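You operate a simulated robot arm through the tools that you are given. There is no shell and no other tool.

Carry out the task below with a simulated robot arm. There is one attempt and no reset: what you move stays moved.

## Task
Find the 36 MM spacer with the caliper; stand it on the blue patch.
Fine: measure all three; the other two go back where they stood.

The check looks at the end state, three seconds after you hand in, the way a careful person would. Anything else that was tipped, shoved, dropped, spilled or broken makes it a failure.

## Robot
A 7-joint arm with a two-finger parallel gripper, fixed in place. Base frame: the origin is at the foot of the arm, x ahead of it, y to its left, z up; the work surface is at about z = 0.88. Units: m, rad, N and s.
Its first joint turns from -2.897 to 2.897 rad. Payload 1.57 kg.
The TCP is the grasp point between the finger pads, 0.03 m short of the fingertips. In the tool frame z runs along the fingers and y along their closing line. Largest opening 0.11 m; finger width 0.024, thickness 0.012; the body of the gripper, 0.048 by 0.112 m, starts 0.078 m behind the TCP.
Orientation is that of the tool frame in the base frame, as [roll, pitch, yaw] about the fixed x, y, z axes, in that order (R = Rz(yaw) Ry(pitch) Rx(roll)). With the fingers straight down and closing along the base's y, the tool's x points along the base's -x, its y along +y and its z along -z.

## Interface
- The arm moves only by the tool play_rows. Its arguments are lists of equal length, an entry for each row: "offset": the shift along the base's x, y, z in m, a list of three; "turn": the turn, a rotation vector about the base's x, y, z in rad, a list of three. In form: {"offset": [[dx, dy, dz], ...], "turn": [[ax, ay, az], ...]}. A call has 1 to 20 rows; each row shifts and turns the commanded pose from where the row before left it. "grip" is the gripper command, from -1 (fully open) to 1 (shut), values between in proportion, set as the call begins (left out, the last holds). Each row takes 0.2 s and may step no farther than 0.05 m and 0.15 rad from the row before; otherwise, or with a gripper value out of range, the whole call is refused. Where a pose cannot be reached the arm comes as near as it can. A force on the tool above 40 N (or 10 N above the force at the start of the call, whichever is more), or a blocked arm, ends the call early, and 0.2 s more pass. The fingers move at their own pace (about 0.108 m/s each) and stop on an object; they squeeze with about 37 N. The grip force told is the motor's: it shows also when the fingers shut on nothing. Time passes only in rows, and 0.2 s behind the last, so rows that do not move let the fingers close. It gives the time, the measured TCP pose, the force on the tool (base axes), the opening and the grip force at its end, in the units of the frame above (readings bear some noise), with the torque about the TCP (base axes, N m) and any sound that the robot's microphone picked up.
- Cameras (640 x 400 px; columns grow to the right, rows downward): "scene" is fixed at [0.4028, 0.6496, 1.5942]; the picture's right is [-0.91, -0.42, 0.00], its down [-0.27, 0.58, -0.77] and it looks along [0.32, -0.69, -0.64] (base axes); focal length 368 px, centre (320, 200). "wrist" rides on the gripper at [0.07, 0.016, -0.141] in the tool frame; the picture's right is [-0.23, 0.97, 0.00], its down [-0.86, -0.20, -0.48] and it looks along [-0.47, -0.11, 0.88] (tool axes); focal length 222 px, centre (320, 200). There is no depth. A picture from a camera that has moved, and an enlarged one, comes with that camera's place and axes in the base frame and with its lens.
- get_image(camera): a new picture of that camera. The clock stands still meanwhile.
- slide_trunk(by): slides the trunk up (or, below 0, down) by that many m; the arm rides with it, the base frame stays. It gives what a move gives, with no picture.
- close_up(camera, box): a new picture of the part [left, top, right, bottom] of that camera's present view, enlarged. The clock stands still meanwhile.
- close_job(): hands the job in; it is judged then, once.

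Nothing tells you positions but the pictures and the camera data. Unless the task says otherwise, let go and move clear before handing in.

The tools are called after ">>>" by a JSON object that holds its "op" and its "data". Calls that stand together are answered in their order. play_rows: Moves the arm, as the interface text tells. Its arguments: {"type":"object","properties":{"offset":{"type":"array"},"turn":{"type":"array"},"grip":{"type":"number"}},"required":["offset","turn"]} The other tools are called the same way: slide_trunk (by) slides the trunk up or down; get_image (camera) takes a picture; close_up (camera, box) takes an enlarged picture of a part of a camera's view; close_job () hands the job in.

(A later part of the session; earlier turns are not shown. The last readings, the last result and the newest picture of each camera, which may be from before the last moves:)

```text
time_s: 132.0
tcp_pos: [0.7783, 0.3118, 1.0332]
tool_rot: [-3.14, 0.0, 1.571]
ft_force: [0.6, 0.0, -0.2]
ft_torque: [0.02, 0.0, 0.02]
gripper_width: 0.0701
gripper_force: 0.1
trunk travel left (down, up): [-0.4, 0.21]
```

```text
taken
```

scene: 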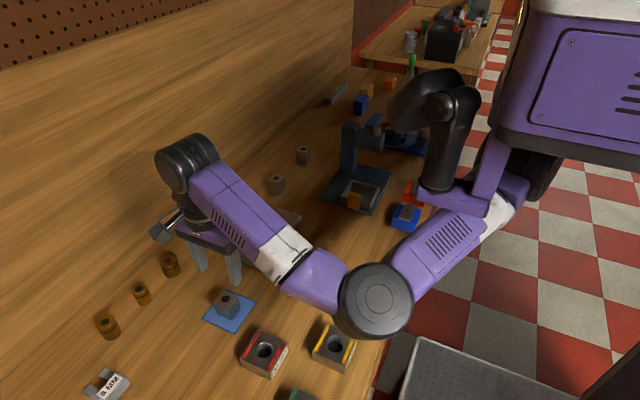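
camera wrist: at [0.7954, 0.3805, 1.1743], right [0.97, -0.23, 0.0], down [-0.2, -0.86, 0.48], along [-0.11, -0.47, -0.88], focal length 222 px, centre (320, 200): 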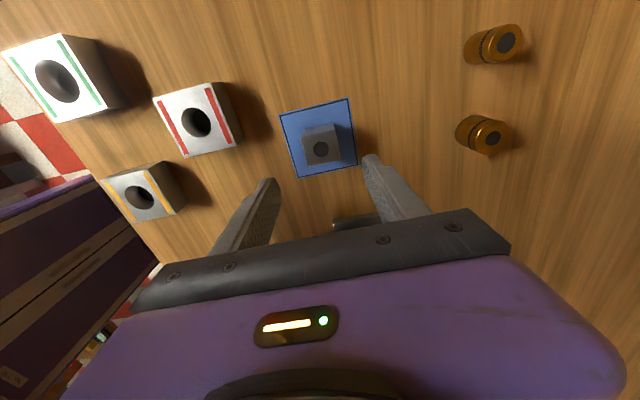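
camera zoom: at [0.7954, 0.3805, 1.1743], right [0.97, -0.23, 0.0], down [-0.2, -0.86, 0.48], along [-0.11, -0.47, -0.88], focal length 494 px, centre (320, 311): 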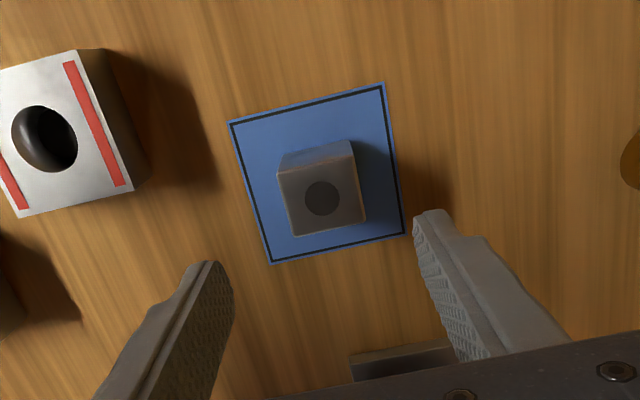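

The 36 mm spacer stands centred on the patch. Now I'll reopen the caliper so that block 3 can be measured too.

>>> {"op": "play_rows", "data": {"offset": [[0.005, -0.03, 0], [0.005, -0.035, 0], [0.01, -0.035, 0], [0.01, -0.035, -0.01], [0, -0.03, -0.01], [0, -0.0125, 0], [0, 0, 0], [0, 0, 0]], "turn": [[0, 0, 0], [0, 0, 0], [0, 0, 0], [0, 0, 0], [0, 0, 0], [0, 0, 0], [0, 0, 0], [0, 0, 0]], "grip": 1}}

>>> {"op": "get_image", "data": {"camera": "wrist"}}

>>> {"op": "close_up", "data": {"camera": "wrist", "box": [240, 80, 400, 240]}}

```text
time_s: 133.8
tcp_pos: [0.8105, 0.1317, 1.0122]
tool_rot: [3.141, 0.001, 1.571]
ft_force: [-0.1, -0.7, 0.2]
ft_torque: [0.03, 0.0, -0.01]
gripper_width: 0.0
gripper_force: 21.4
trunk travel left (down, up): [-0.4, 0.21]
```

```text
taken
camera wrist: at [0.8273, 0.2011, 1.1532], right [0.97, -0.23, 0.0], down [-0.2, -0.86, 0.48], along [-0.11, -0.47, -0.88], focal length 222 px, centre (320, 200)
```

wrist: 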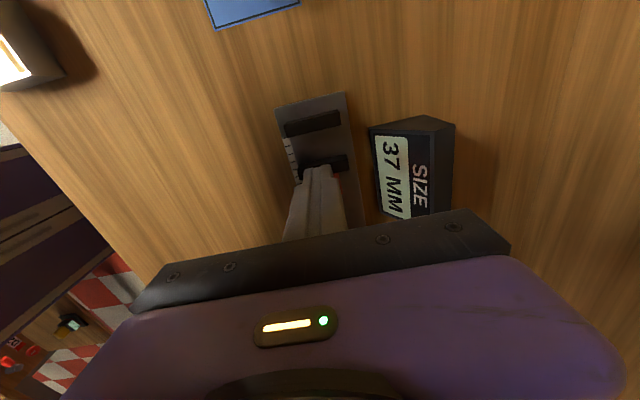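

```text
2.50 times, centred on (320, 160) of wrist
camera zoom: at [0.8273, 0.2011, 1.1532], right [0.97, -0.23, 0.0], down [-0.2, -0.86, 0.48], along [-0.11, -0.47, -0.88], focal length 555 px, centre (320, 300)
```

zoom: 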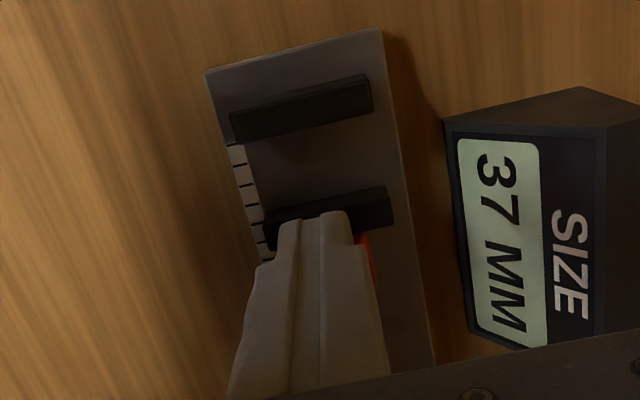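

The gap reads 37 MM and is empty. I'll lower beside the tab and push it back to about 73.

>>> {"op": "play_rows", "data": {"offset": [[0, 0, -0.025], [0, 0, -0.02], [0, 0, -0.013], [0, 0, 0], [0, -0.005, 0], [0, -0.006, 0], [0, -0.006, 0], [0, -0.006, 0], [0, -0.006, 0], [0, -0.006, 0], [0, -0.006, 0], [0, -0.006, 0], [0, -0.006, 0], [0, 0, 0]], "turn": [[0, 0, 0], [0, 0, 0], [0, 0, 0], [0, 0, 0], [0, 0, 0], [0, 0, 0], [0, 0, 0], [0, 0, 0], [0, 0, 0], [0, 0, 0], [0, 0, 0], [0, 0, 0], [0, 0, 0], [0, 0, 0]]}}

>>> {"op": "get_image", "data": {"camera": "wrist"}}

```text
time_s: 136.8
tcp_pos: [0.8105, 0.08, 0.9538]
tool_rot: [3.14, -0.001, 1.571]
ft_force: [0.0, 1.3, -0.4]
ft_torque: [0.01, -0.02, 0.0]
gripper_width: 0.0
gripper_force: 21.8
trunk travel left (down, up): [-0.4, 0.21]
```

```text
taken
camera wrist: at [0.8263, 0.149, 1.0942], right [0.97, -0.23, 0.0], down [-0.2, -0.86, 0.48], along [-0.11, -0.47, -0.88], focal length 222 px, centre (320, 200)
```

wrist: 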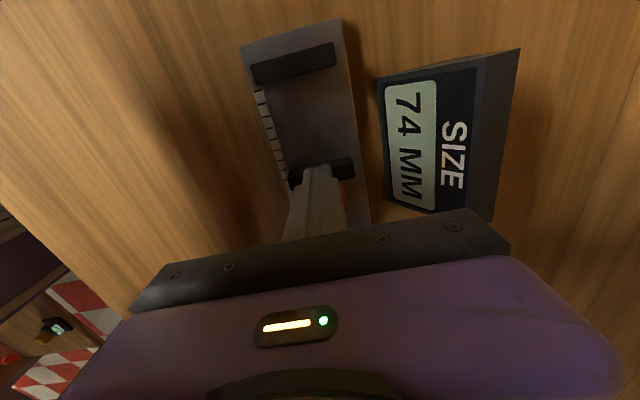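

The caliper is open at 74 MM. I'll now travel to block 3 at about (0.8995, -0.293), staying high because of the press.

>>> {"op": "play_rows", "data": {"offset": [[0, 0.004, 0.01], [0, 0, 0.04], [0, 0, 0.049], [0, -0.03, 0.049], [0.01, -0.04, 0], [0.02, -0.04, 0], [0.02, -0.04, 0], [0.02, -0.04, 0], [0.02, -0.04, 0], [0, -0.04, 0], [0, -0.04, 0], [0, -0.03, 0], [0, -0.02, 0], [0, -0.0, 0], [0, 0, 0]], "turn": [[0, 0, 0], [0, 0, 0], [0, 0, 0], [0, 0, 0], [0, 0, 0], [0, 0, 0], [0, 0, 0], [0, 0, 0], [0, 0, 0], [0, 0, 0], [0, 0, 0], [0, 0, 0], [0, 0, 0], [0, 0, 0], [0, 0, 0]], "grip": -0.27}}

>>> {"op": "get_image", "data": {"camera": "wrist"}}

>>> {"op": "get_image", "data": {"camera": "scene"}}

```text
refused: row 4 steps farther than a row can; nothing moved
```

```text
taken
camera wrist: at [0.8263, 0.149, 1.0942], right [0.97, -0.23, 0.0], down [-0.2, -0.86, 0.48], along [-0.11, -0.47, -0.88], focal length 222 px, centre (320, 200)
```

wrist: 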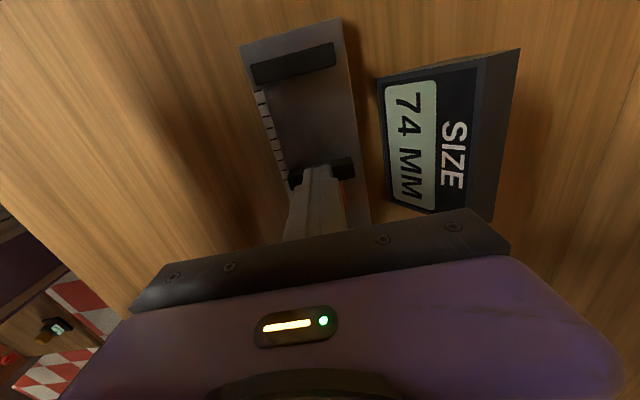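

```text
taken
```

scene: 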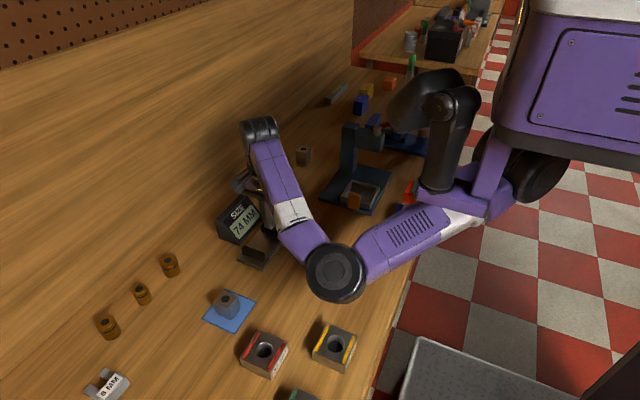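

The call was refused for one over-long row; nothing moved. I'll repeat with shorter rows.

>>> {"op": "play_rows", "data": {"offset": [[0, 0.004, 0.01], [0, 0, 0.04], [0, 0, 0.045], [0, -0.01, 0.045], [0, -0.03, 0.008], [0.01, -0.04, 0], [0.02, -0.04, 0], [0.02, -0.04, 0], [0.02, -0.04, 0], [0.02, -0.04, 0], [0, -0.04, 0], [0, -0.036, 0], [0, 0, 0]], "turn": [[0, 0, 0], [0, 0, 0], [0, 0, 0], [0, 0, 0], [0, 0, 0], [0, 0, 0], [0, 0, 0], [0, 0, 0], [0, 0, 0], [0, 0, 0], [0, 0, 0], [0, 0, 0], [0, 0, 0]], "grip": -0.27}}

>>> {"op": "get_image", "data": {"camera": "wrist"}}

>>> {"op": "get_image", "data": {"camera": "scene"}}

```text
time_s: 139.6
tcp_pos: [0.9034, -0.2351, 1.1046]
tool_rot: [-3.141, -0.001, 1.571]
ft_force: [-0.6, 1.0, 0.3]
ft_torque: [0.0, 0.0, -0.01]
gripper_width: 0.0697
gripper_force: 0.1
trunk travel left (down, up): [-0.4, 0.21]
```

```text
taken
camera wrist: at [0.9193, -0.1652, 1.2465], right [0.97, -0.23, 0.0], down [-0.2, -0.86, 0.48], along [-0.11, -0.47, -0.88], focal length 222 px, centre (320, 200)
```

wrist: 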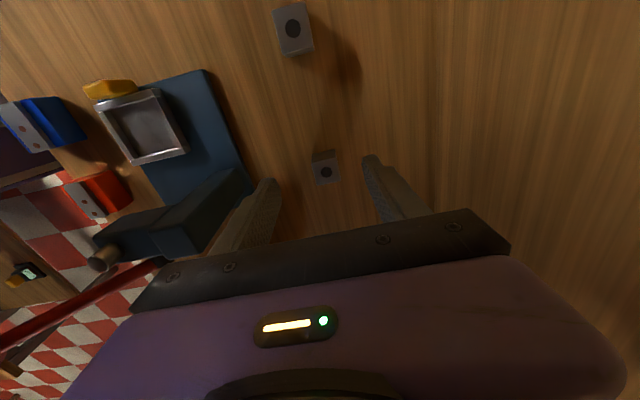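

```text
taken
```

scene: 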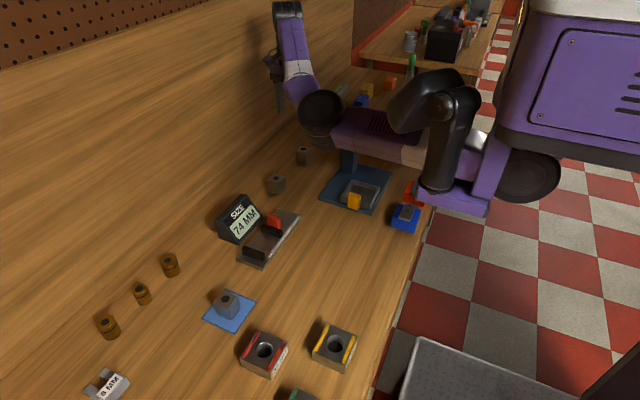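

The forearm stays on the +y side of the press and my hand will pass about 7 cm from its column. I'll move over block 3 at (0.898, -0.293) and start down in stages.

>>> {"op": "play_rows", "data": {"offset": [[0, -0.02, 0], [0, -0.025, 0], [-0.001, -0.015, 0], [0, 0, -0.02], [0, 0, -0.02], [0, 0, 0], [0, 0, 0]], "turn": [[0, 0, 0], [0, 0, 0], [0, 0, 0], [0, 0, 0], [0, 0, 0], [0, 0, 0], [0, 0, 0]]}}

>>> {"op": "get_image", "data": {"camera": "wrist"}}

>>> {"op": "close_up", "data": {"camera": "wrist", "box": [240, 80, 400, 240]}}

>>> {"op": "get_image", "data": {"camera": "scene"}}

```text
time_s: 141.2
tcp_pos: [0.9024, -0.2919, 1.0639]
tool_rot: [3.141, 0.001, 1.57]
ft_force: [-0.2, 0.5, 0.0]
ft_torque: [-0.04, 0.01, 0.01]
gripper_width: 0.07
gripper_force: 0.0
trunk travel left (down, up): [-0.4, 0.21]
```

```text
taken
camera wrist: at [0.9179, -0.2225, 1.2038], right [0.97, -0.23, 0.0], down [-0.2, -0.86, 0.48], along [-0.11, -0.47, -0.88], focal length 222 px, centre (320, 200)
```

wrist: 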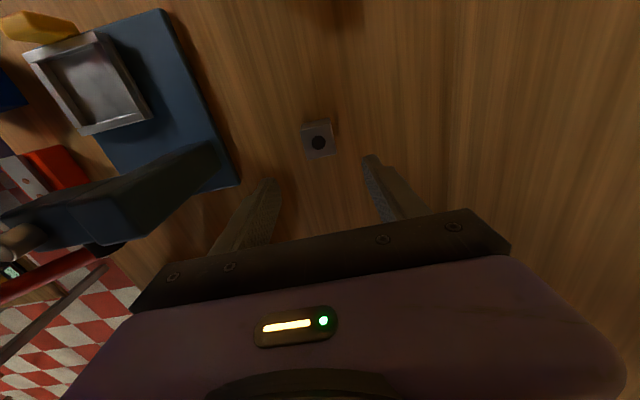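

```text
2.50 times, centred on (320, 160) of wrist
camera zoom: at [0.9179, -0.2225, 1.2038], right [0.97, -0.23, 0.0], down [-0.2, -0.86, 0.48], along [-0.11, -0.47, -0.88], focal length 555 px, centre (320, 300)
```

zoom: 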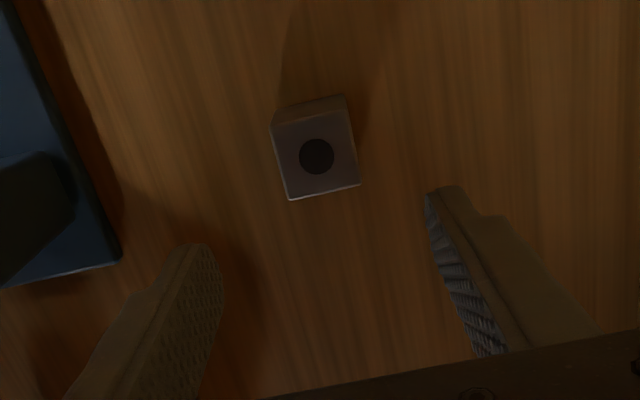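

```text
taken
```

scene: 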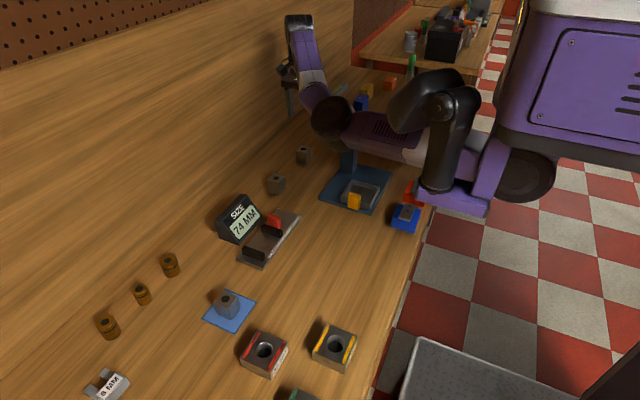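

Block 3 is at (0.8996, -0.2913), almost straight below. Descending in stages.

>>> {"op": "play_rows", "data": {"offset": [[-0.002, 0.001, -0.03], [0, 0, -0.04], [0, 0, -0.03], [0, 0, 0]], "turn": [[0, 0, 0], [0, 0, 0], [0, 0, 0], [0, 0, 0]]}}

>>> {"op": "get_image", "data": {"camera": "scene"}}

>>> {"op": "get_image", "data": {"camera": "wrist"}}

```text
time_s: 142.2
tcp_pos: [0.8998, -0.289, 0.9622]
tool_rot: [-3.141, 0.0, 1.57]
ft_force: [0.3, 0.7, 0.3]
ft_torque: [0.0, 0.0, 0.02]
gripper_width: 0.0698
gripper_force: 0.1
trunk travel left (down, up): [-0.4, 0.21]
```

```text
taken
```

scene: 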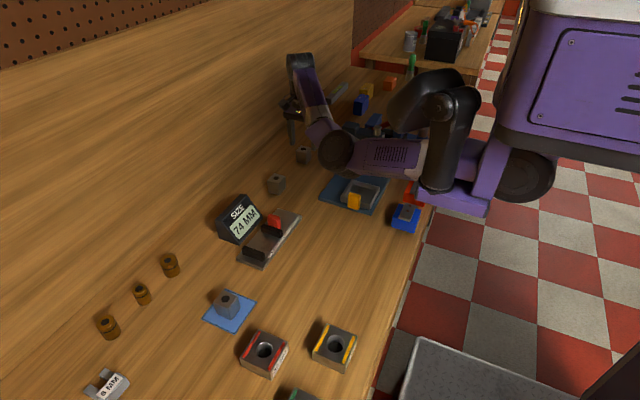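

```text
taken
camera wrist: at [0.916, -0.2191, 1.1042], right [0.97, -0.23, 0.0], down [-0.2, -0.85, 0.48], along [-0.11, -0.47, -0.88], focal length 222 px, centre (320, 200)
```

wrist: 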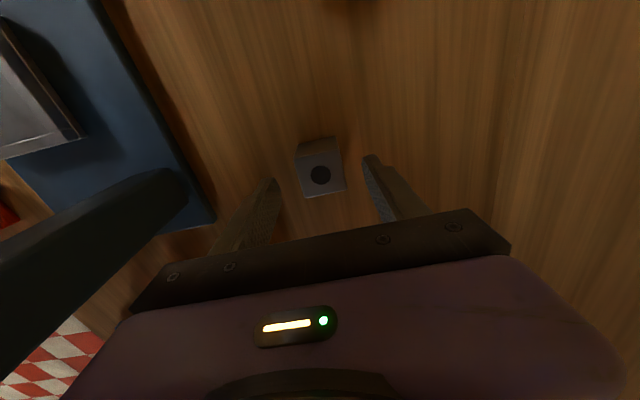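

Clear so far. I'll do the final descent around block 3 and check alignment before closing.

>>> {"op": "play_rows", "data": {"offset": [[0, -0.001, -0.02], [0, 0, -0.015], [0, 0, -0.0115], [0, 0, 0]], "turn": [[0, 0, 0], [0, 0, 0], [0, 0, 0], [0, 0, 0]]}}

>>> {"op": "close_up", "data": {"camera": "wrist", "box": [240, 80, 400, 240]}}

>>> {"op": "get_image", "data": {"camera": "scene"}}

```text
time_s: 143.2
tcp_pos: [0.8999, -0.2918, 0.9149]
tool_rot: [-3.141, -0.001, 1.571]
ft_force: [-0.4, 0.4, -0.6]
ft_torque: [0.0, 0.0, 0.0]
gripper_width: 0.0697
gripper_force: 0.0
trunk travel left (down, up): [-0.4, 0.21]
```

```text
2.50 times, centred on (320, 160) of wrist
camera zoom: at [0.9164, -0.223, 1.0569], right [0.97, -0.23, 0.0], down [-0.2, -0.86, 0.48], along [-0.11, -0.47, -0.88], focal length 555 px, centre (320, 300)
```

zoom: 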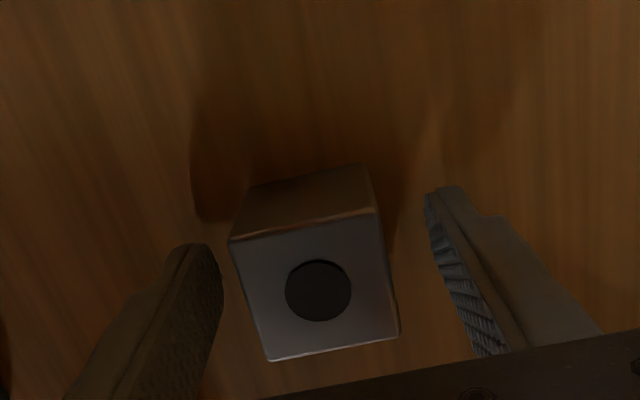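

```text
taken
```

scene: 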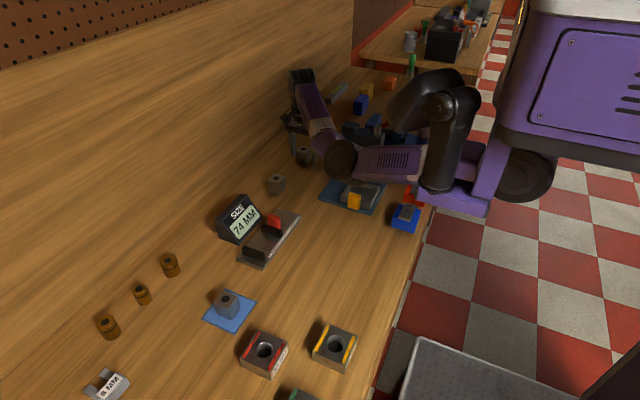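

Block 3 is aligned to within about 1 mm. I'll nudge, close, and lift slowly.

>>> {"op": "play_rows", "data": {"offset": [[-0.0005, 0.001, 0], [0, 0, 0]], "turn": [[0, 0, 0], [0, 0, 0]]}}

>>> {"op": "play_rows", "data": {"offset": [[0, 0, 0], [0, 0, 0], [0, 0, 0], [0, 0, 0]], "turn": [[0, 0, 0], [0, 0, 0], [0, 0, 0], [0, 0, 0]], "grip": 1}}

>>> {"op": "close_up", "data": {"camera": "wrist", "box": [240, 80, 400, 240]}}

>>> {"op": "play_rows", "data": {"offset": [[0, 0, 0.001], [0, 0, 0.001], [0, 0, 0.002], [0, 0, 0.003], [0, 0, 0.004], [0, 0, 0.004], [0, 0, 0]], "turn": [[0, 0, 0], [0, 0, 0], [0, 0, 0], [0, 0, 0], [0, 0, 0], [0, 0, 0], [0, 0, 0]]}}

>>> {"op": "close_up", "data": {"camera": "wrist", "box": [240, 80, 400, 240]}}

```text
time_s: 143.8
tcp_pos: [0.8988, -0.2913, 0.9155]
tool_rot: [3.141, -0.001, 1.57]
ft_force: [0.7, -0.1, 0.8]
ft_torque: [-0.01, -0.01, -0.02]
gripper_width: 0.07
gripper_force: 0.0
trunk travel left (down, up): [-0.4, 0.21]
```

```text
time_s: 144.8
tcp_pos: [0.8988, -0.2909, 0.9167]
tool_rot: [-3.141, 0.0, 1.572]
ft_force: [-1.6, -0.1, 0.4]
ft_torque: [0.0, 0.0, 0.04]
gripper_width: 0.0396
gripper_force: 36.7
trunk travel left (down, up): [-0.4, 0.21]
```

```text
2.50 times, centred on (320, 160) of wrist
camera zoom: at [0.9153, -0.2219, 1.0573], right [0.97, -0.23, 0.0], down [-0.2, -0.86, 0.48], along [-0.11, -0.47, -0.88], focal length 555 px, centre (320, 300)
```

zoom: 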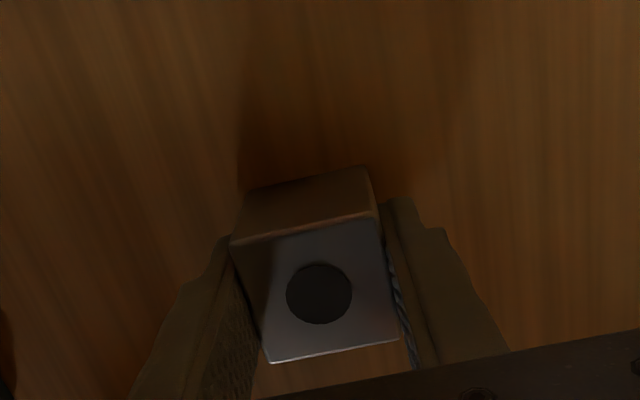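

```text
time_s: 146.4
tcp_pos: [0.8964, -0.2927, 0.9307]
tool_rot: [3.141, 0.001, 1.571]
ft_force: [0.2, 0.7, -1.3]
ft_torque: [-0.01, 0.0, -0.01]
gripper_width: 0.0394
gripper_force: 37.0
trunk travel left (down, up): [-0.4, 0.21]
```

```text
2.50 times, centred on (320, 160) of wrist
camera zoom: at [0.9134, -0.223, 1.0719], right [0.97, -0.23, 0.0], down [-0.2, -0.86, 0.48], along [-0.11, -0.47, -0.88], focal length 555 px, centre (320, 300)
```

zoom: 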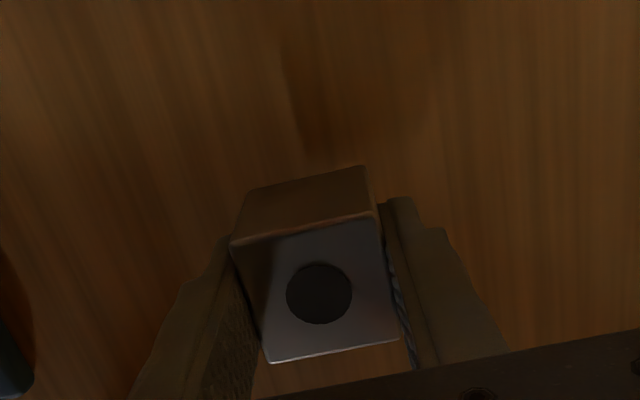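

Block 3 is held. I'll lift it and first move straight along +y, away from the press, then over to the caliper.

>>> {"op": "play_rows", "data": {"offset": [[0, 0, 0.004], [0, 0, 0.008], [0, 0, 0.012], [0, 0, 0.014], [0, 0, 0.014], [0, 0, 0.013], [0, 0, 0.009], [0, 0, 0.0055], [0, 0.004, 0], [0, 0.008, 0], [0, 0.012, 0], [0, 0.016, 0], [0, 0.016, 0], [0, 0.016, 0], [0, 0.016, 0], [0, 0.016, 0], [0, 0.016, 0], [0, 0.014, 0], [0, 0.009, 0], [0, 0.005, 0]], "turn": [[0, 0, 0], [0, 0, 0], [0, 0, 0], [0, 0, 0], [0, 0, 0], [0, 0, 0], [0, 0, 0], [0, 0, 0], [0, 0, 0], [0, 0, 0], [0, 0, 0], [0, 0, 0], [0, 0, 0], [0, 0, 0], [0, 0, 0], [0, 0, 0], [0, 0, 0], [0, 0, 0], [0, 0, 0], [0, 0, 0]]}}

>>> {"op": "play_rows", "data": {"offset": [[-0.002, 0.004, 0], [-0.005, 0.008, 0], [-0.008, 0.012, 0], [-0.01, 0.0156, 0], [-0.01, 0.0156, 0], [-0.01, 0.0156, 0], [-0.01, 0.0156, 0], [-0.01, 0.0156, 0], [-0.01, 0.0156, 0], [-0.01, 0.0156, 0], [-0.0025, 0.0156, 0], [0, 0.0156, 0], [0, 0.0156, 0], [0, 0.0156, 0], [0, 0.0156, 0], [0, 0.0156, 0], [0, 0.015, 0], [0, 0.011, 0], [0, 0.006, 0], [0, 0.0032, 0]], "turn": [[0, 0, 0], [0, 0, 0], [0, 0, 0], [0, 0, 0], [0, 0, 0], [0, 0, 0], [0, 0, 0], [0, 0, 0], [0, 0, 0], [0, 0, 0], [0, 0, 0], [0, 0, 0], [0, 0, 0], [0, 0, 0], [0, 0, 0], [0, 0, 0], [0, 0, 0], [0, 0, 0], [0, 0, 0], [0, 0, 0]]}}

>>> {"op": "get_image", "data": {"camera": "wrist"}}

>>> {"op": "close_up", "data": {"camera": "wrist", "box": [200, 40, 440, 240]}}

```text
time_s: 150.6
tcp_pos: [0.8955, -0.1436, 1.0101]
tool_rot: [3.142, 0.0, 1.571]
ft_force: [0.4, 0.2, -0.9]
ft_torque: [0.01, 0.01, -0.01]
gripper_width: 0.0396
gripper_force: 36.9
trunk travel left (down, up): [-0.4, 0.21]
```

```text
time_s: 154.8
tcp_pos: [0.809, 0.119, 1.0091]
tool_rot: [3.141, 0.002, 1.571]
ft_force: [-0.5, 0.4, -0.7]
ft_torque: [0.0, 0.0, 0.01]
gripper_width: 0.0394
gripper_force: 36.9
trunk travel left (down, up): [-0.4, 0.21]
```

```text
taken
camera wrist: at [0.8255, 0.1872, 1.151], right [0.97, -0.23, 0.0], down [-0.2, -0.86, 0.48], along [-0.11, -0.47, -0.88], focal length 222 px, centre (320, 200)
```

wrist: 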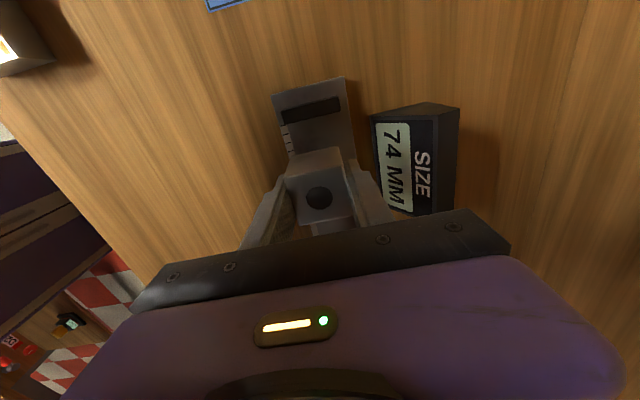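

```text
2.00 times, centred on (320, 140) of wrist
camera zoom: at [0.8255, 0.1872, 1.151], right [0.97, -0.23, 0.0], down [-0.2, -0.86, 0.48], along [-0.11, -0.47, -0.88], focal length 444 px, centre (320, 320)
```

zoom: 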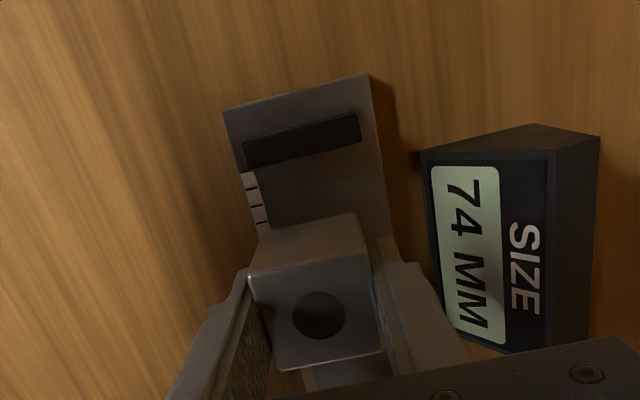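

Block 3 is above the gap (caliper at 74 MM). Lowering it onto the plate.

>>> {"op": "play_rows", "data": {"offset": [[0, 0, -0.004], [0, 0, -0.008], [0, 0, -0.012], [0, 0, -0.013], [0, 0, -0.013], [0, 0, -0.012], [0, 0, -0.008], [0, 0, -0.004], [0, 0, -0.003], [0, 0, 0]], "turn": [[0, 0, 0], [0, 0, 0], [0, 0, 0], [0, 0, 0], [0, 0, 0], [0, 0, 0], [0, 0, 0], [0, 0, 0], [0, 0, 0], [0, 0, 0]]}}

>>> {"op": "play_rows", "data": {"offset": [[0, 0, -0.001], [0, 0, -0.001], [0, 0, 0]], "turn": [[0, 0, 0], [0, 0, 0], [0, 0, 0]]}}

>>> {"op": "play_rows", "data": {"offset": [[0, 0, -0.001], [0, 0, -0.001], [0, 0, 0]], "turn": [[0, 0, 0], [0, 0, 0], [0, 0, 0]]}}

>>> {"op": "play_rows", "data": {"offset": [[0, 0, -0.001], [0, 0, 0]], "turn": [[0, 0, 0], [0, 0, 0]]}}

```text
time_s: 157.0
tcp_pos: [0.8107, 0.1192, 0.9326]
tool_rot: [-3.141, 0.0, 1.571]
ft_force: [0.0, -1.2, -1.3]
ft_torque: [0.0, -0.04, -0.01]
gripper_width: 0.0392
gripper_force: 37.2
trunk travel left (down, up): [-0.4, 0.21]
```

```text
time_s: 157.8
tcp_pos: [0.8075, 0.1192, 0.9311]
tool_rot: [-3.141, -0.001, 1.573]
ft_force: [0.9, -0.9, -1.2]
ft_torque: [-0.01, 0.0, 0.01]
gripper_width: 0.0393
gripper_force: 36.8
trunk travel left (down, up): [-0.4, 0.21]
```

```text
time_s: 158.6
tcp_pos: [0.8093, 0.1186, 0.9292]
tool_rot: [3.141, 0.0, 1.572]
ft_force: [-0.9, -0.2, -0.1]
ft_torque: [-0.05, -0.02, 0.02]
gripper_width: 0.0394
gripper_force: 37.0
trunk travel left (down, up): [-0.4, 0.21]
```

```text
time_s: 159.2
tcp_pos: [0.8092, 0.1195, 0.929]
tool_rot: [-3.141, 0.0, 1.571]
ft_force: [0.0, 0.1, -0.9]
ft_torque: [-0.01, 0.02, 0.01]
gripper_width: 0.0394
gripper_force: 37.3
trunk travel left (down, up): [-0.4, 0.21]
```

>>> {"op": "play_rows", "data": {"offset": [[0, 0, -0.001], [0, 0, 0]], "turn": [[0, 0, 0], [0, 0, 0]]}}

>>> {"op": "play_rows", "data": {"offset": [[0, 0, -0.001], [0, 0, 0]], "turn": [[0, 0, 0], [0, 0, 0]]}}

```text
time_s: 159.8
tcp_pos: [0.8099, 0.1184, 0.928]
tool_rot: [-3.141, 0.0, 1.572]
ft_force: [-1.5, 0.1, 3.6]
ft_torque: [-0.01, 0.05, 0.0]
gripper_width: 0.0393
gripper_force: 37.0
trunk travel left (down, up): [-0.4, 0.21]
```

```text
time_s: 160.4
tcp_pos: [0.8094, 0.1196, 0.9265]
tool_rot: [-3.141, 0.0, 1.571]
ft_force: [-4.2, -1.4, 12.9]
ft_torque: [-0.01, 0.24, -0.06]
gripper_width: 0.039
gripper_force: 37.0
trunk travel left (down, up): [-0.4, 0.21]
```

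Contact on the plate. Release, rise, close, and go behind the tab to push.

>>> {"op": "play_rows", "data": {"offset": [[0, 0, 0.001], [0, 0, 0]], "turn": [[0, 0, 0], [0, 0, 0]]}}

>>> {"op": "play_rows", "data": {"offset": [[0, 0, 0], [0, 0, 0], [0, 0, 0], [0, 0, 0.005], [0, 0, 0.02], [0, 0, 0.03], [0, 0, 0.03], [0, 0, 0]], "turn": [[0, 0, 0], [0, 0, 0], [0, 0, 0], [0, 0, 0], [0, 0, 0], [0, 0, 0], [0, 0, 0], [0, 0, 0]], "grip": -0.09}}

>>> {"op": "close_up", "data": {"camera": "wrist", "box": [240, 80, 400, 240]}}

>>> {"op": "play_rows", "data": {"offset": [[0, -0.02, 0], [0, -0.035, 0], [0, -0.035, 0], [0.001, -0.013, 0], [0, 0, 0], [0, 0, -0.03], [0, 0, -0.03], [0, 0, -0.018], [0, 0.01, 0], [0, 0.008, 0], [0, 0, 0]], "turn": [[0, 0, 0], [0, 0, 0], [0, 0, 0], [0, 0, 0], [0, 0, 0], [0, 0, 0], [0, 0, 0], [0, 0, 0], [0, 0, 0], [0, 0, 0], [0, 0, 0]], "grip": 1}}

>>> {"op": "get_image", "data": {"camera": "wrist"}}

```text
time_s: 161.0
tcp_pos: [0.8097, 0.1191, 0.9279]
tool_rot: [-3.141, 0.0, 1.569]
ft_force: [-0.8, -1.2, 2.9]
ft_torque: [-0.02, -0.06, 0.0]
gripper_width: 0.0396
gripper_force: 37.2
trunk travel left (down, up): [-0.4, 0.21]
```

```text
time_s: 162.8
tcp_pos: [0.8084, 0.1202, 1.0123]
tool_rot: [3.141, -0.001, 1.57]
ft_force: [0.7, 0.4, 0.9]
ft_torque: [-0.02, -0.01, -0.01]
gripper_width: 0.06
gripper_force: 0.0
trunk travel left (down, up): [-0.4, 0.21]
```

```text
2.50 times, centred on (320, 160) of wrist
camera zoom: at [0.8251, 0.1889, 1.1529], right [0.97, -0.23, 0.0], down [-0.2, -0.86, 0.48], along [-0.11, -0.47, -0.88], focal length 555 px, centre (320, 300)
```

zoom: 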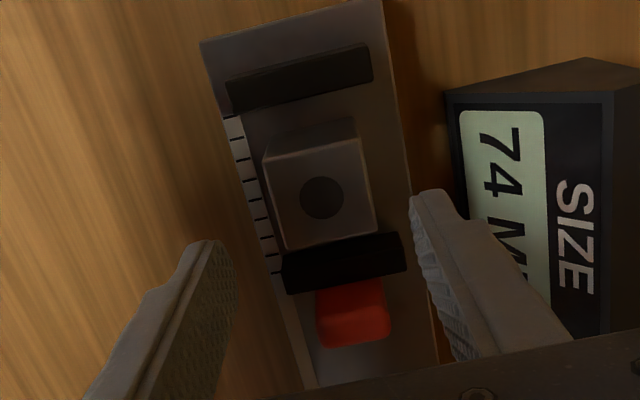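

```text
time_s: 165.2
tcp_pos: [0.8102, 0.0323, 0.9325]
tool_rot: [-3.14, 0.0, 1.571]
ft_force: [0.5, 0.8, 0.4]
ft_torque: [-0.02, -0.01, -0.01]
gripper_width: 0.0
gripper_force: 21.9
trunk travel left (down, up): [-0.4, 0.21]
```

```text
taken
camera wrist: at [0.827, 0.1026, 1.074], right [0.97, -0.23, 0.0], down [-0.2, -0.86, 0.48], along [-0.11, -0.47, -0.88], focal length 222 px, centre (320, 200)
```

wrist: 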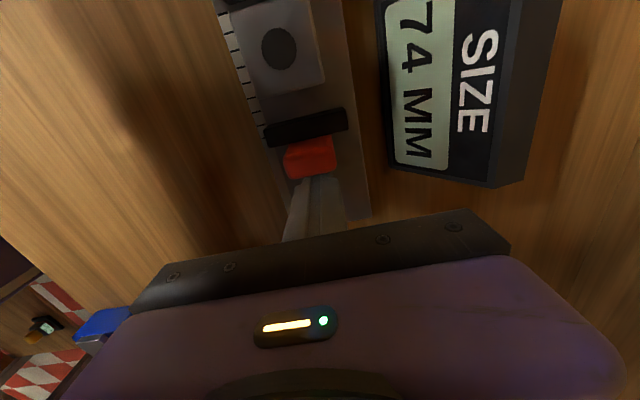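

Block 3 stands between the jaws and my fingers are behind the tab. Pushing now.

>>> {"op": "play_rows", "data": {"offset": [[0, 0.004, 0], [0, 0.005, 0], [0, 0.005, 0], [0, 0.005, 0], [0, 0.005, 0], [0, 0.005, 0], [0, 0.004, 0], [0, 0, 0]], "turn": [[0, 0, 0], [0, 0, 0], [0, 0, 0], [0, 0, 0], [0, 0, 0], [0, 0, 0], [0, 0, 0], [0, 0, 0]]}}

>>> {"op": "play_rows", "data": {"offset": [[0, 0.001, 0], [0, 0.001, 0], [0, 0, 0]], "turn": [[0, 0, 0], [0, 0, 0], [0, 0, 0]]}}

>>> {"op": "get_image", "data": {"camera": "wrist"}}

```text
time_s: 167.0
tcp_pos: [0.8093, 0.0666, 0.9331]
tool_rot: [-3.141, 0.001, 1.569]
ft_force: [-0.2, -0.4, 0.1]
ft_torque: [0.03, 0.01, 0.02]
gripper_width: 0.0001
gripper_force: 21.4
trunk travel left (down, up): [-0.4, 0.21]
```

```text
time_s: 167.8
tcp_pos: [0.8109, 0.0681, 0.9342]
tool_rot: [-3.14, -0.001, 1.571]
ft_force: [0.5, -1.1, -0.7]
ft_torque: [0.01, -0.01, 0.02]
gripper_width: 0.0
gripper_force: 21.3
trunk travel left (down, up): [-0.4, 0.21]
```

```text
taken
camera wrist: at [0.8271, 0.1376, 1.0753], right [0.97, -0.23, 0.0], down [-0.2, -0.86, 0.48], along [-0.11, -0.47, -0.88], focal length 222 px, centre (320, 200)
```

wrist: 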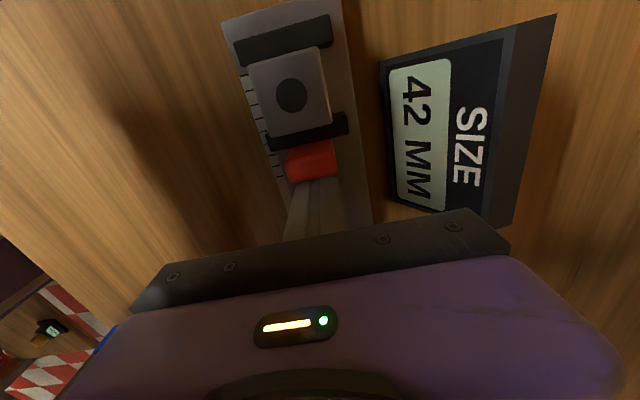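

The display shows 42 MM with no firm resistance; I continue 1 mm at a time.

>>> {"op": "play_rows", "data": {"offset": [[0, 0.001, 0], [0, 0, 0]], "turn": [[0, 0, 0], [0, 0, 0]]}}

>>> {"op": "play_rows", "data": {"offset": [[0, 0.001, 0], [0, 0, 0]], "turn": [[0, 0, 0], [0, 0, 0]]}}

>>> {"op": "play_rows", "data": {"offset": [[0, 0.001, 0], [0, 0, 0]], "turn": [[0, 0, 0], [0, 0, 0]]}}

>>> {"op": "close_up", "data": {"camera": "wrist", "box": [220, 0, 560, 220]}}

```text
time_s: 168.4
tcp_pos: [0.8104, 0.07, 0.9346]
tool_rot: [3.141, 0.0, 1.571]
ft_force: [1.2, -0.6, -0.3]
ft_torque: [0.02, 0.01, 0.04]
gripper_width: 0.0
gripper_force: 21.8
trunk travel left (down, up): [-0.4, 0.21]
```

```text
time_s: 169.0
tcp_pos: [0.8102, 0.0715, 0.9351]
tool_rot: [-3.141, 0.001, 1.568]
ft_force: [1.1, -5.2, 1.7]
ft_torque: [0.07, 0.01, 0.02]
gripper_width: 0.0
gripper_force: 21.0
trunk travel left (down, up): [-0.4, 0.21]
```

```text
time_s: 169.6
tcp_pos: [0.8113, 0.0701, 0.9331]
tool_rot: [-3.142, -0.001, 1.568]
ft_force: [5.5, -10.5, -1.9]
ft_torque: [0.04, 0.03, 0.02]
gripper_width: 0.0002
gripper_force: 21.4
trunk travel left (down, up): [-0.4, 0.21]
```

```text
1.82 times, centred on (390, 110) of wrist
camera zoom: at [0.8264, 0.1396, 1.0753], right [0.97, -0.23, 0.0], down [-0.2, -0.85, 0.48], along [-0.11, -0.47, -0.88], focal length 404 px, centre (193, 364)
```

zoom: 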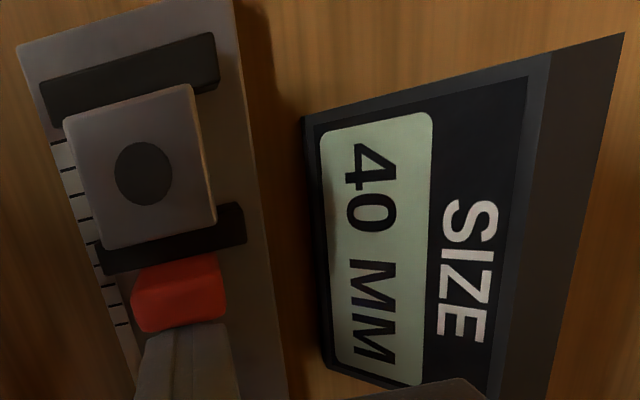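

Block 3 reads a firm 40 MM, so the results are 44, 36 and 40. I'll back off, take block 3 out and return it to its place.

>>> {"op": "play_rows", "data": {"offset": [[0, -0.003, 0], [0, -0.008, 0], [0, -0.013, 0], [0, 0, 0.02], [0, 0, 0.03], [0, 0, 0.028], [0, 0.03, 0], [0, 0.035, 0], [-0.002, 0.0205, 0], [0, 0, 0], [0, 0, 0]], "turn": [[0, 0, 0], [0, 0, 0], [0, 0, 0], [0, 0, 0], [0, 0, 0], [0, 0, 0], [0, 0, 0], [0, 0, 0], [0, 0, 0], [0, 0, 0], [0, 0, 0]]}}

>>> {"op": "play_rows", "data": {"offset": [[0, 0, 0], [0, 0, 0], [0, 0, 0]], "turn": [[0, 0, 0], [0, 0, 0], [0, 0, 0]], "grip": -0.09}}

>>> {"op": "close_up", "data": {"camera": "wrist", "box": [240, 80, 400, 240]}}

>>> {"op": "play_rows", "data": {"offset": [[0, 0, -0.02], [0, 0, -0.03], [0, 0, -0.02], [0, 0, -0.01], [0, 0, -0.004], [0, 0, 0]], "turn": [[0, 0, 0], [0, 0, 0], [0, 0, 0], [0, 0, 0], [0, 0, 0], [0, 0, 0]]}}

>>> {"op": "close_up", "data": {"camera": "wrist", "box": [240, 80, 400, 240]}}

```text
time_s: 172.0
tcp_pos: [0.8076, 0.135, 1.0099]
tool_rot: [-3.141, -0.001, 1.57]
ft_force: [0.4, -0.6, 0.6]
ft_torque: [0.01, -0.01, 0.02]
gripper_width: 0.0001
gripper_force: 20.6
trunk travel left (down, up): [-0.4, 0.21]
```

```text
time_s: 172.8
tcp_pos: [0.8075, 0.1335, 1.0096]
tool_rot: [3.142, 0.0, 1.57]
ft_force: [0.6, -0.3, 0.0]
ft_torque: [0.01, -0.01, -0.01]
gripper_width: 0.0597
gripper_force: 0.0
trunk travel left (down, up): [-0.4, 0.21]
```

```text
2.50 times, centred on (320, 160) of wrist
camera zoom: at [0.8239, 0.2032, 1.1506], right [0.97, -0.23, 0.0], down [-0.2, -0.86, 0.48], along [-0.11, -0.47, -0.88], focal length 555 px, centre (320, 300)
```

zoom: 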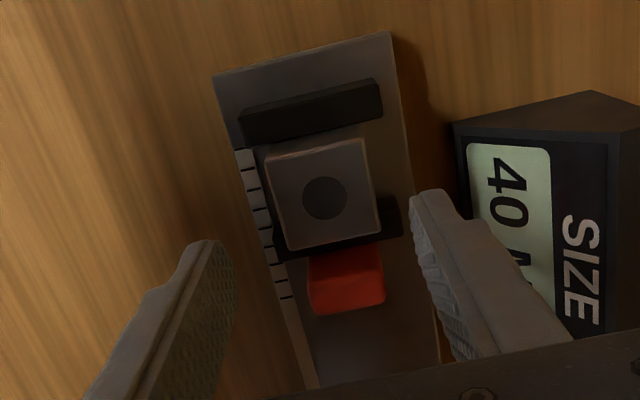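

```text
time_s: 174.2
tcp_pos: [0.807, 0.1351, 0.9295]
tool_rot: [3.141, 0.001, 1.571]
ft_force: [0.6, -0.7, 0.7]
ft_torque: [-0.03, 0.0, -0.02]
gripper_width: 0.06
gripper_force: 0.0
trunk travel left (down, up): [-0.4, 0.21]
```

```text
2.50 times, centred on (320, 160) of wrist
camera zoom: at [0.8233, 0.2045, 1.07], right [0.97, -0.23, 0.0], down [-0.2, -0.86, 0.48], along [-0.11, -0.47, -0.88], focal length 555 px, centre (320, 300)
```

zoom: 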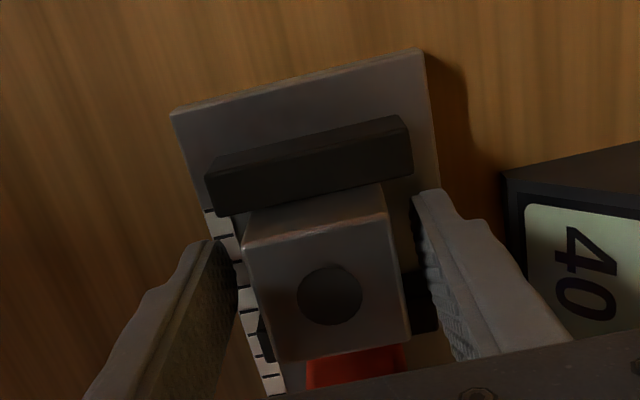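

The block sits about 2.5 mm to +x of the grasp point; I'll correct that, grip and lift slowly.

>>> {"op": "play_rows", "data": {"offset": [[0.0025, 0, -0.0015], [0, 0, 0]], "turn": [[0, 0, 0], [0, 0, 0]]}}

>>> {"op": "play_rows", "data": {"offset": [[0, 0, 0], [0, 0, 0], [0, 0, 0], [0, 0, 0]], "turn": [[0, 0, 0], [0, 0, 0], [0, 0, 0], [0, 0, 0]], "grip": 1}}

>>> {"op": "play_rows", "data": {"offset": [[0, 0, 0.001], [0, 0, 0.001], [0, 0, 0.002], [0, 0, 0.003], [0, 0, 0.003], [0, 0, 0]], "turn": [[0, 0, 0], [0, 0, 0], [0, 0, 0], [0, 0, 0], [0, 0, 0], [0, 0, 0]]}}

>>> {"op": "close_up", "data": {"camera": "wrist", "box": [240, 80, 400, 240]}}

```text
time_s: 174.8
tcp_pos: [0.8096, 0.1348, 0.9262]
tool_rot: [-3.14, 0.0, 1.571]
ft_force: [-0.3, 0.6, 0.0]
ft_torque: [-0.03, 0.01, -0.01]
gripper_width: 0.0602
gripper_force: 0.0
trunk travel left (down, up): [-0.4, 0.21]
```

```text
time_s: 175.8
tcp_pos: [0.8101, 0.1349, 0.9272]
tool_rot: [3.141, -0.002, 1.572]
ft_force: [0.5, 0.5, 1.0]
ft_torque: [0.05, 0.01, -0.03]
gripper_width: 0.0397
gripper_force: 36.8
trunk travel left (down, up): [-0.4, 0.21]
```

```text
time_s: 177.2
tcp_pos: [0.8108, 0.1333, 0.9372]
tool_rot: [-3.14, -0.001, 1.571]
ft_force: [0.0, 0.6, -1.1]
ft_torque: [0.0, -0.02, 0.01]
gripper_width: 0.0394
gripper_force: 36.8
trunk travel left (down, up): [-0.4, 0.21]
```

```text
2.50 times, centred on (320, 160) of wrist
camera zoom: at [0.8264, 0.202, 1.0785], right [0.97, -0.23, 0.0], down [-0.2, -0.86, 0.48], along [-0.11, -0.47, -0.88], focal length 555 px, centre (320, 300)
```

zoom: 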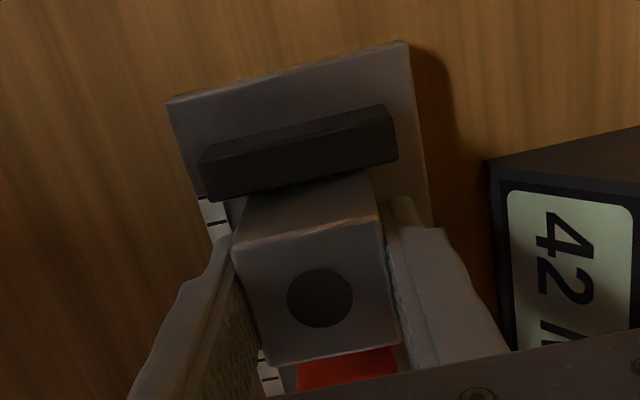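

Block 3 is held well. I'll carry it back, swinging out to x ≈ 0.90 before moving along -y past the press.

>>> {"op": "play_rows", "data": {"offset": [[0, 0, 0.004], [0, 0, 0.008], [0, 0, 0.011], [0, 0, 0.012], [0, 0, 0.012], [0, 0, 0.012], [0, 0, 0.009], [0, 0, 0.0055], [0, -0.004, 0], [0, -0.008, 0], [0, -0.012, 0], [0, -0.0155, 0], [0, -0.0155, 0], [0, -0.0155, 0], [0, -0.0155, 0], [0, -0.0155, 0], [0, -0.0155, 0], [0, -0.012, 0], [0, -0.008, 0], [0, -0.004, 0]], "turn": [[0, 0, 0], [0, 0, 0], [0, 0, 0], [0, 0, 0], [0, 0, 0], [0, 0, 0], [0, 0, 0], [0, 0, 0], [0, 0, 0], [0, 0, 0], [0, 0, 0], [0, 0, 0], [0, 0, 0], [0, 0, 0], [0, 0, 0], [0, 0, 0], [0, 0, 0], [0, 0, 0], [0, 0, 0], [0, 0, 0]]}}

>>> {"op": "play_rows", "data": {"offset": [[0.003, -0.004, 0], [0.006, -0.008, 0], [0.009, -0.012, 0], [0.01, -0.0155, 0], [0.01, -0.0155, 0], [0.01, -0.0155, 0], [0.01, -0.0155, 0], [0.01, -0.0155, 0], [0.009, -0.014, 0], [0.006, -0.011, 0], [0.0035, -0.006, 0], [0.002, -0.003, 0], [0, 0, 0]], "turn": [[0, 0, 0], [0, 0, 0], [0, 0, 0], [0, 0, 0], [0, 0, 0], [0, 0, 0], [0, 0, 0], [0, 0, 0], [0, 0, 0], [0, 0, 0], [0, 0, 0], [0, 0, 0], [0, 0, 0]]}}

>>> {"op": "play_rows", "data": {"offset": [[0, -0.004, 0], [0, -0.008, 0], [0, -0.012, 0], [0, -0.016, 0], [0, -0.016, 0], [0, -0.016, 0], [0, -0.016, 0], [0, -0.016, 0], [0, -0.016, 0], [0, -0.012, 0], [0, -0.008, 0], [0, -0.004, 0], [0, -0.002, 0], [0, 0, 0], [0, 0, 0]], "turn": [[0, 0, 0], [0, 0, 0], [0, 0, 0], [0, 0, 0], [0, 0, 0], [0, 0, 0], [0, 0, 0], [0, 0, 0], [0, 0, 0], [0, 0, 0], [0, 0, 0], [0, 0, 0], [0, 0, 0], [0, 0, 0], [0, 0, 0]]}}

>>> {"op": "get_image", "data": {"camera": "wrist"}}

```text
time_s: 181.4
tcp_pos: [0.8112, -0.008, 1.0122]
tool_rot: [3.141, -0.001, 1.572]
ft_force: [-0.4, -0.7, -1.9]
ft_torque: [0.01, 0.0, -0.03]
gripper_width: 0.0394
gripper_force: 36.8
trunk travel left (down, up): [-0.4, 0.21]
```

```text
time_s: 184.2
tcp_pos: [0.9, -0.1433, 1.0109]
tool_rot: [3.141, 0.001, 1.572]
ft_force: [0.3, 0.1, -1.3]
ft_torque: [0.03, -0.03, -0.01]
gripper_width: 0.0393
gripper_force: 37.0
trunk travel left (down, up): [-0.4, 0.21]
```

```text
time_s: 187.4
tcp_pos: [0.9002, -0.2881, 1.0106]
tool_rot: [3.14, 0.001, 1.571]
ft_force: [-0.2, 1.2, -1.2]
ft_torque: [0.04, 0.0, 0.03]
gripper_width: 0.0392
gripper_force: 36.8
trunk travel left (down, up): [-0.4, 0.21]
```

```text
taken
camera wrist: at [0.9169, -0.22, 1.152], right [0.97, -0.23, 0.0], down [-0.2, -0.86, 0.48], along [-0.11, -0.47, -0.88], focal length 222 px, centre (320, 200)
```

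wrist: 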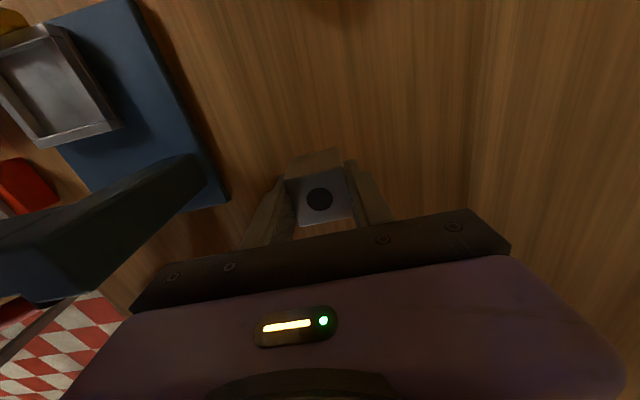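

I'm over block 3's original place, within about 1.5 mm. I'll correct and lower.

>>> {"op": "play_rows", "data": {"offset": [[-0.0015, -0.0008, -0.004], [0, 0, -0.008], [0, 0, -0.012], [0, 0, -0.014], [0, 0, -0.014], [0, 0, -0.013], [0, 0, -0.01], [0, 0, -0.006], [0, 0, -0.004], [0, 0, -0.002], [0, 0, 0], [0, 0, 0]], "turn": [[0, 0, 0], [0, 0, 0], [0, 0, 0], [0, 0, 0], [0, 0, 0], [0, 0, 0], [0, 0, 0], [0, 0, 0], [0, 0, 0], [0, 0, 0], [0, 0, 0], [0, 0, 0]]}}

>>> {"op": "close_up", "data": {"camera": "wrist", "box": [240, 80, 400, 240]}}

>>> {"op": "play_rows", "data": {"offset": [[0, 0, -0.001], [0, 0, 0]], "turn": [[0, 0, 0], [0, 0, 0]]}}

>>> {"op": "play_rows", "data": {"offset": [[0, 0, -0.001], [0, 0, 0]], "turn": [[0, 0, 0], [0, 0, 0]]}}

>>> {"op": "play_rows", "data": {"offset": [[0, 0, -0.001], [0, 0, 0]], "turn": [[0, 0, 0], [0, 0, 0]]}}

```text
time_s: 190.0
tcp_pos: [0.8982, -0.2901, 0.9235]
tool_rot: [-3.141, 0.0, 1.571]
ft_force: [0.2, 0.7, -0.7]
ft_torque: [-0.01, 0.01, 0.02]
gripper_width: 0.0398
gripper_force: 36.7
trunk travel left (down, up): [-0.4, 0.21]
```

```text
2.50 times, centred on (320, 160) of wrist
camera zoom: at [0.9141, -0.2212, 1.0649], right [0.97, -0.23, 0.0], down [-0.2, -0.86, 0.48], along [-0.11, -0.47, -0.88], focal length 555 px, centre (320, 300)
```

zoom: 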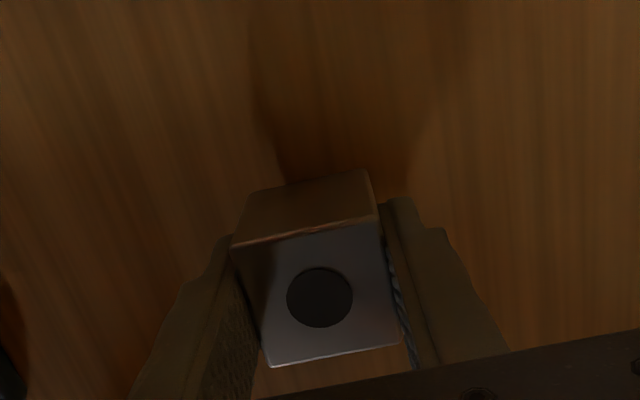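

```text
time_s: 190.6
tcp_pos: [0.8981, -0.2909, 0.923]
tool_rot: [3.141, 0.0, 1.572]
ft_force: [0.3, -0.4, -0.6]
ft_torque: [0.01, -0.04, 0.04]
gripper_width: 0.0394
gripper_force: 36.8
trunk travel left (down, up): [-0.4, 0.21]
```

```text
time_s: 191.2
tcp_pos: [0.899, -0.2906, 0.9212]
tool_rot: [-3.141, 0.0, 1.57]
ft_force: [0.2, -0.6, -1.0]
ft_torque: [-0.03, -0.01, 0.01]
gripper_width: 0.0393
gripper_force: 37.2
trunk travel left (down, up): [-0.4, 0.21]
```

```text
time_s: 191.8
tcp_pos: [0.8975, -0.2907, 0.9204]
tool_rot: [3.141, 0.0, 1.571]
ft_force: [0.1, -0.6, -1.3]
ft_torque: [0.03, 0.02, 0.01]
gripper_width: 0.0394
gripper_force: 37.2
trunk travel left (down, up): [-0.4, 0.21]
```

Nearly down. A few more 1 mm steps.

>>> {"op": "play_rows", "data": {"offset": [[0.001, 0, -0.001], [0, 0, -0.001], [0, 0, 0]], "turn": [[0, 0, 0], [0, 0, 0], [0, 0, 0]]}}

>>> {"op": "play_rows", "data": {"offset": [[0, 0, -0.001], [0, 0, 0]], "turn": [[0, 0, 0], [0, 0, 0]]}}

>>> {"op": "play_rows", "data": {"offset": [[0, 0, -0.001], [0, 0, 0]], "turn": [[0, 0, 0], [0, 0, 0]]}}

>>> {"op": "play_rows", "data": {"offset": [[0, 0, -0.001], [0, 0, 0]], "turn": [[0, 0, 0], [0, 0, 0]]}}

```text
time_s: 192.6
tcp_pos: [0.8996, -0.2893, 0.9184]
tool_rot: [3.14, 0.0, 1.57]
ft_force: [-0.2, 0.2, -1.5]
ft_torque: [0.01, 0.04, -0.02]
gripper_width: 0.0394
gripper_force: 37.4
trunk travel left (down, up): [-0.4, 0.21]
```

```text
time_s: 193.2
tcp_pos: [0.8987, -0.2913, 0.9156]
tool_rot: [3.141, 0.001, 1.57]
ft_force: [-0.3, 0.3, -1.5]
ft_torque: [0.01, 0.01, -0.01]
gripper_width: 0.0395
gripper_force: 36.7
trunk travel left (down, up): [-0.4, 0.21]
```

```text
time_s: 193.8
tcp_pos: [0.9003, -0.2897, 0.9165]
tool_rot: [-3.141, 0.0, 1.57]
ft_force: [0.3, -0.2, -1.3]
ft_torque: [0.0, 0.0, 0.0]
gripper_width: 0.0395
gripper_force: 37.1
trunk travel left (down, up): [-0.4, 0.21]
```

```text
time_s: 194.4
tcp_pos: [0.8993, -0.2897, 0.9154]
tool_rot: [-3.141, 0.0, 1.57]
ft_force: [-0.7, 0.7, 3.6]
ft_torque: [0.03, 0.06, 0.0]
gripper_width: 0.0394
gripper_force: 37.3
trunk travel left (down, up): [-0.4, 0.21]
```

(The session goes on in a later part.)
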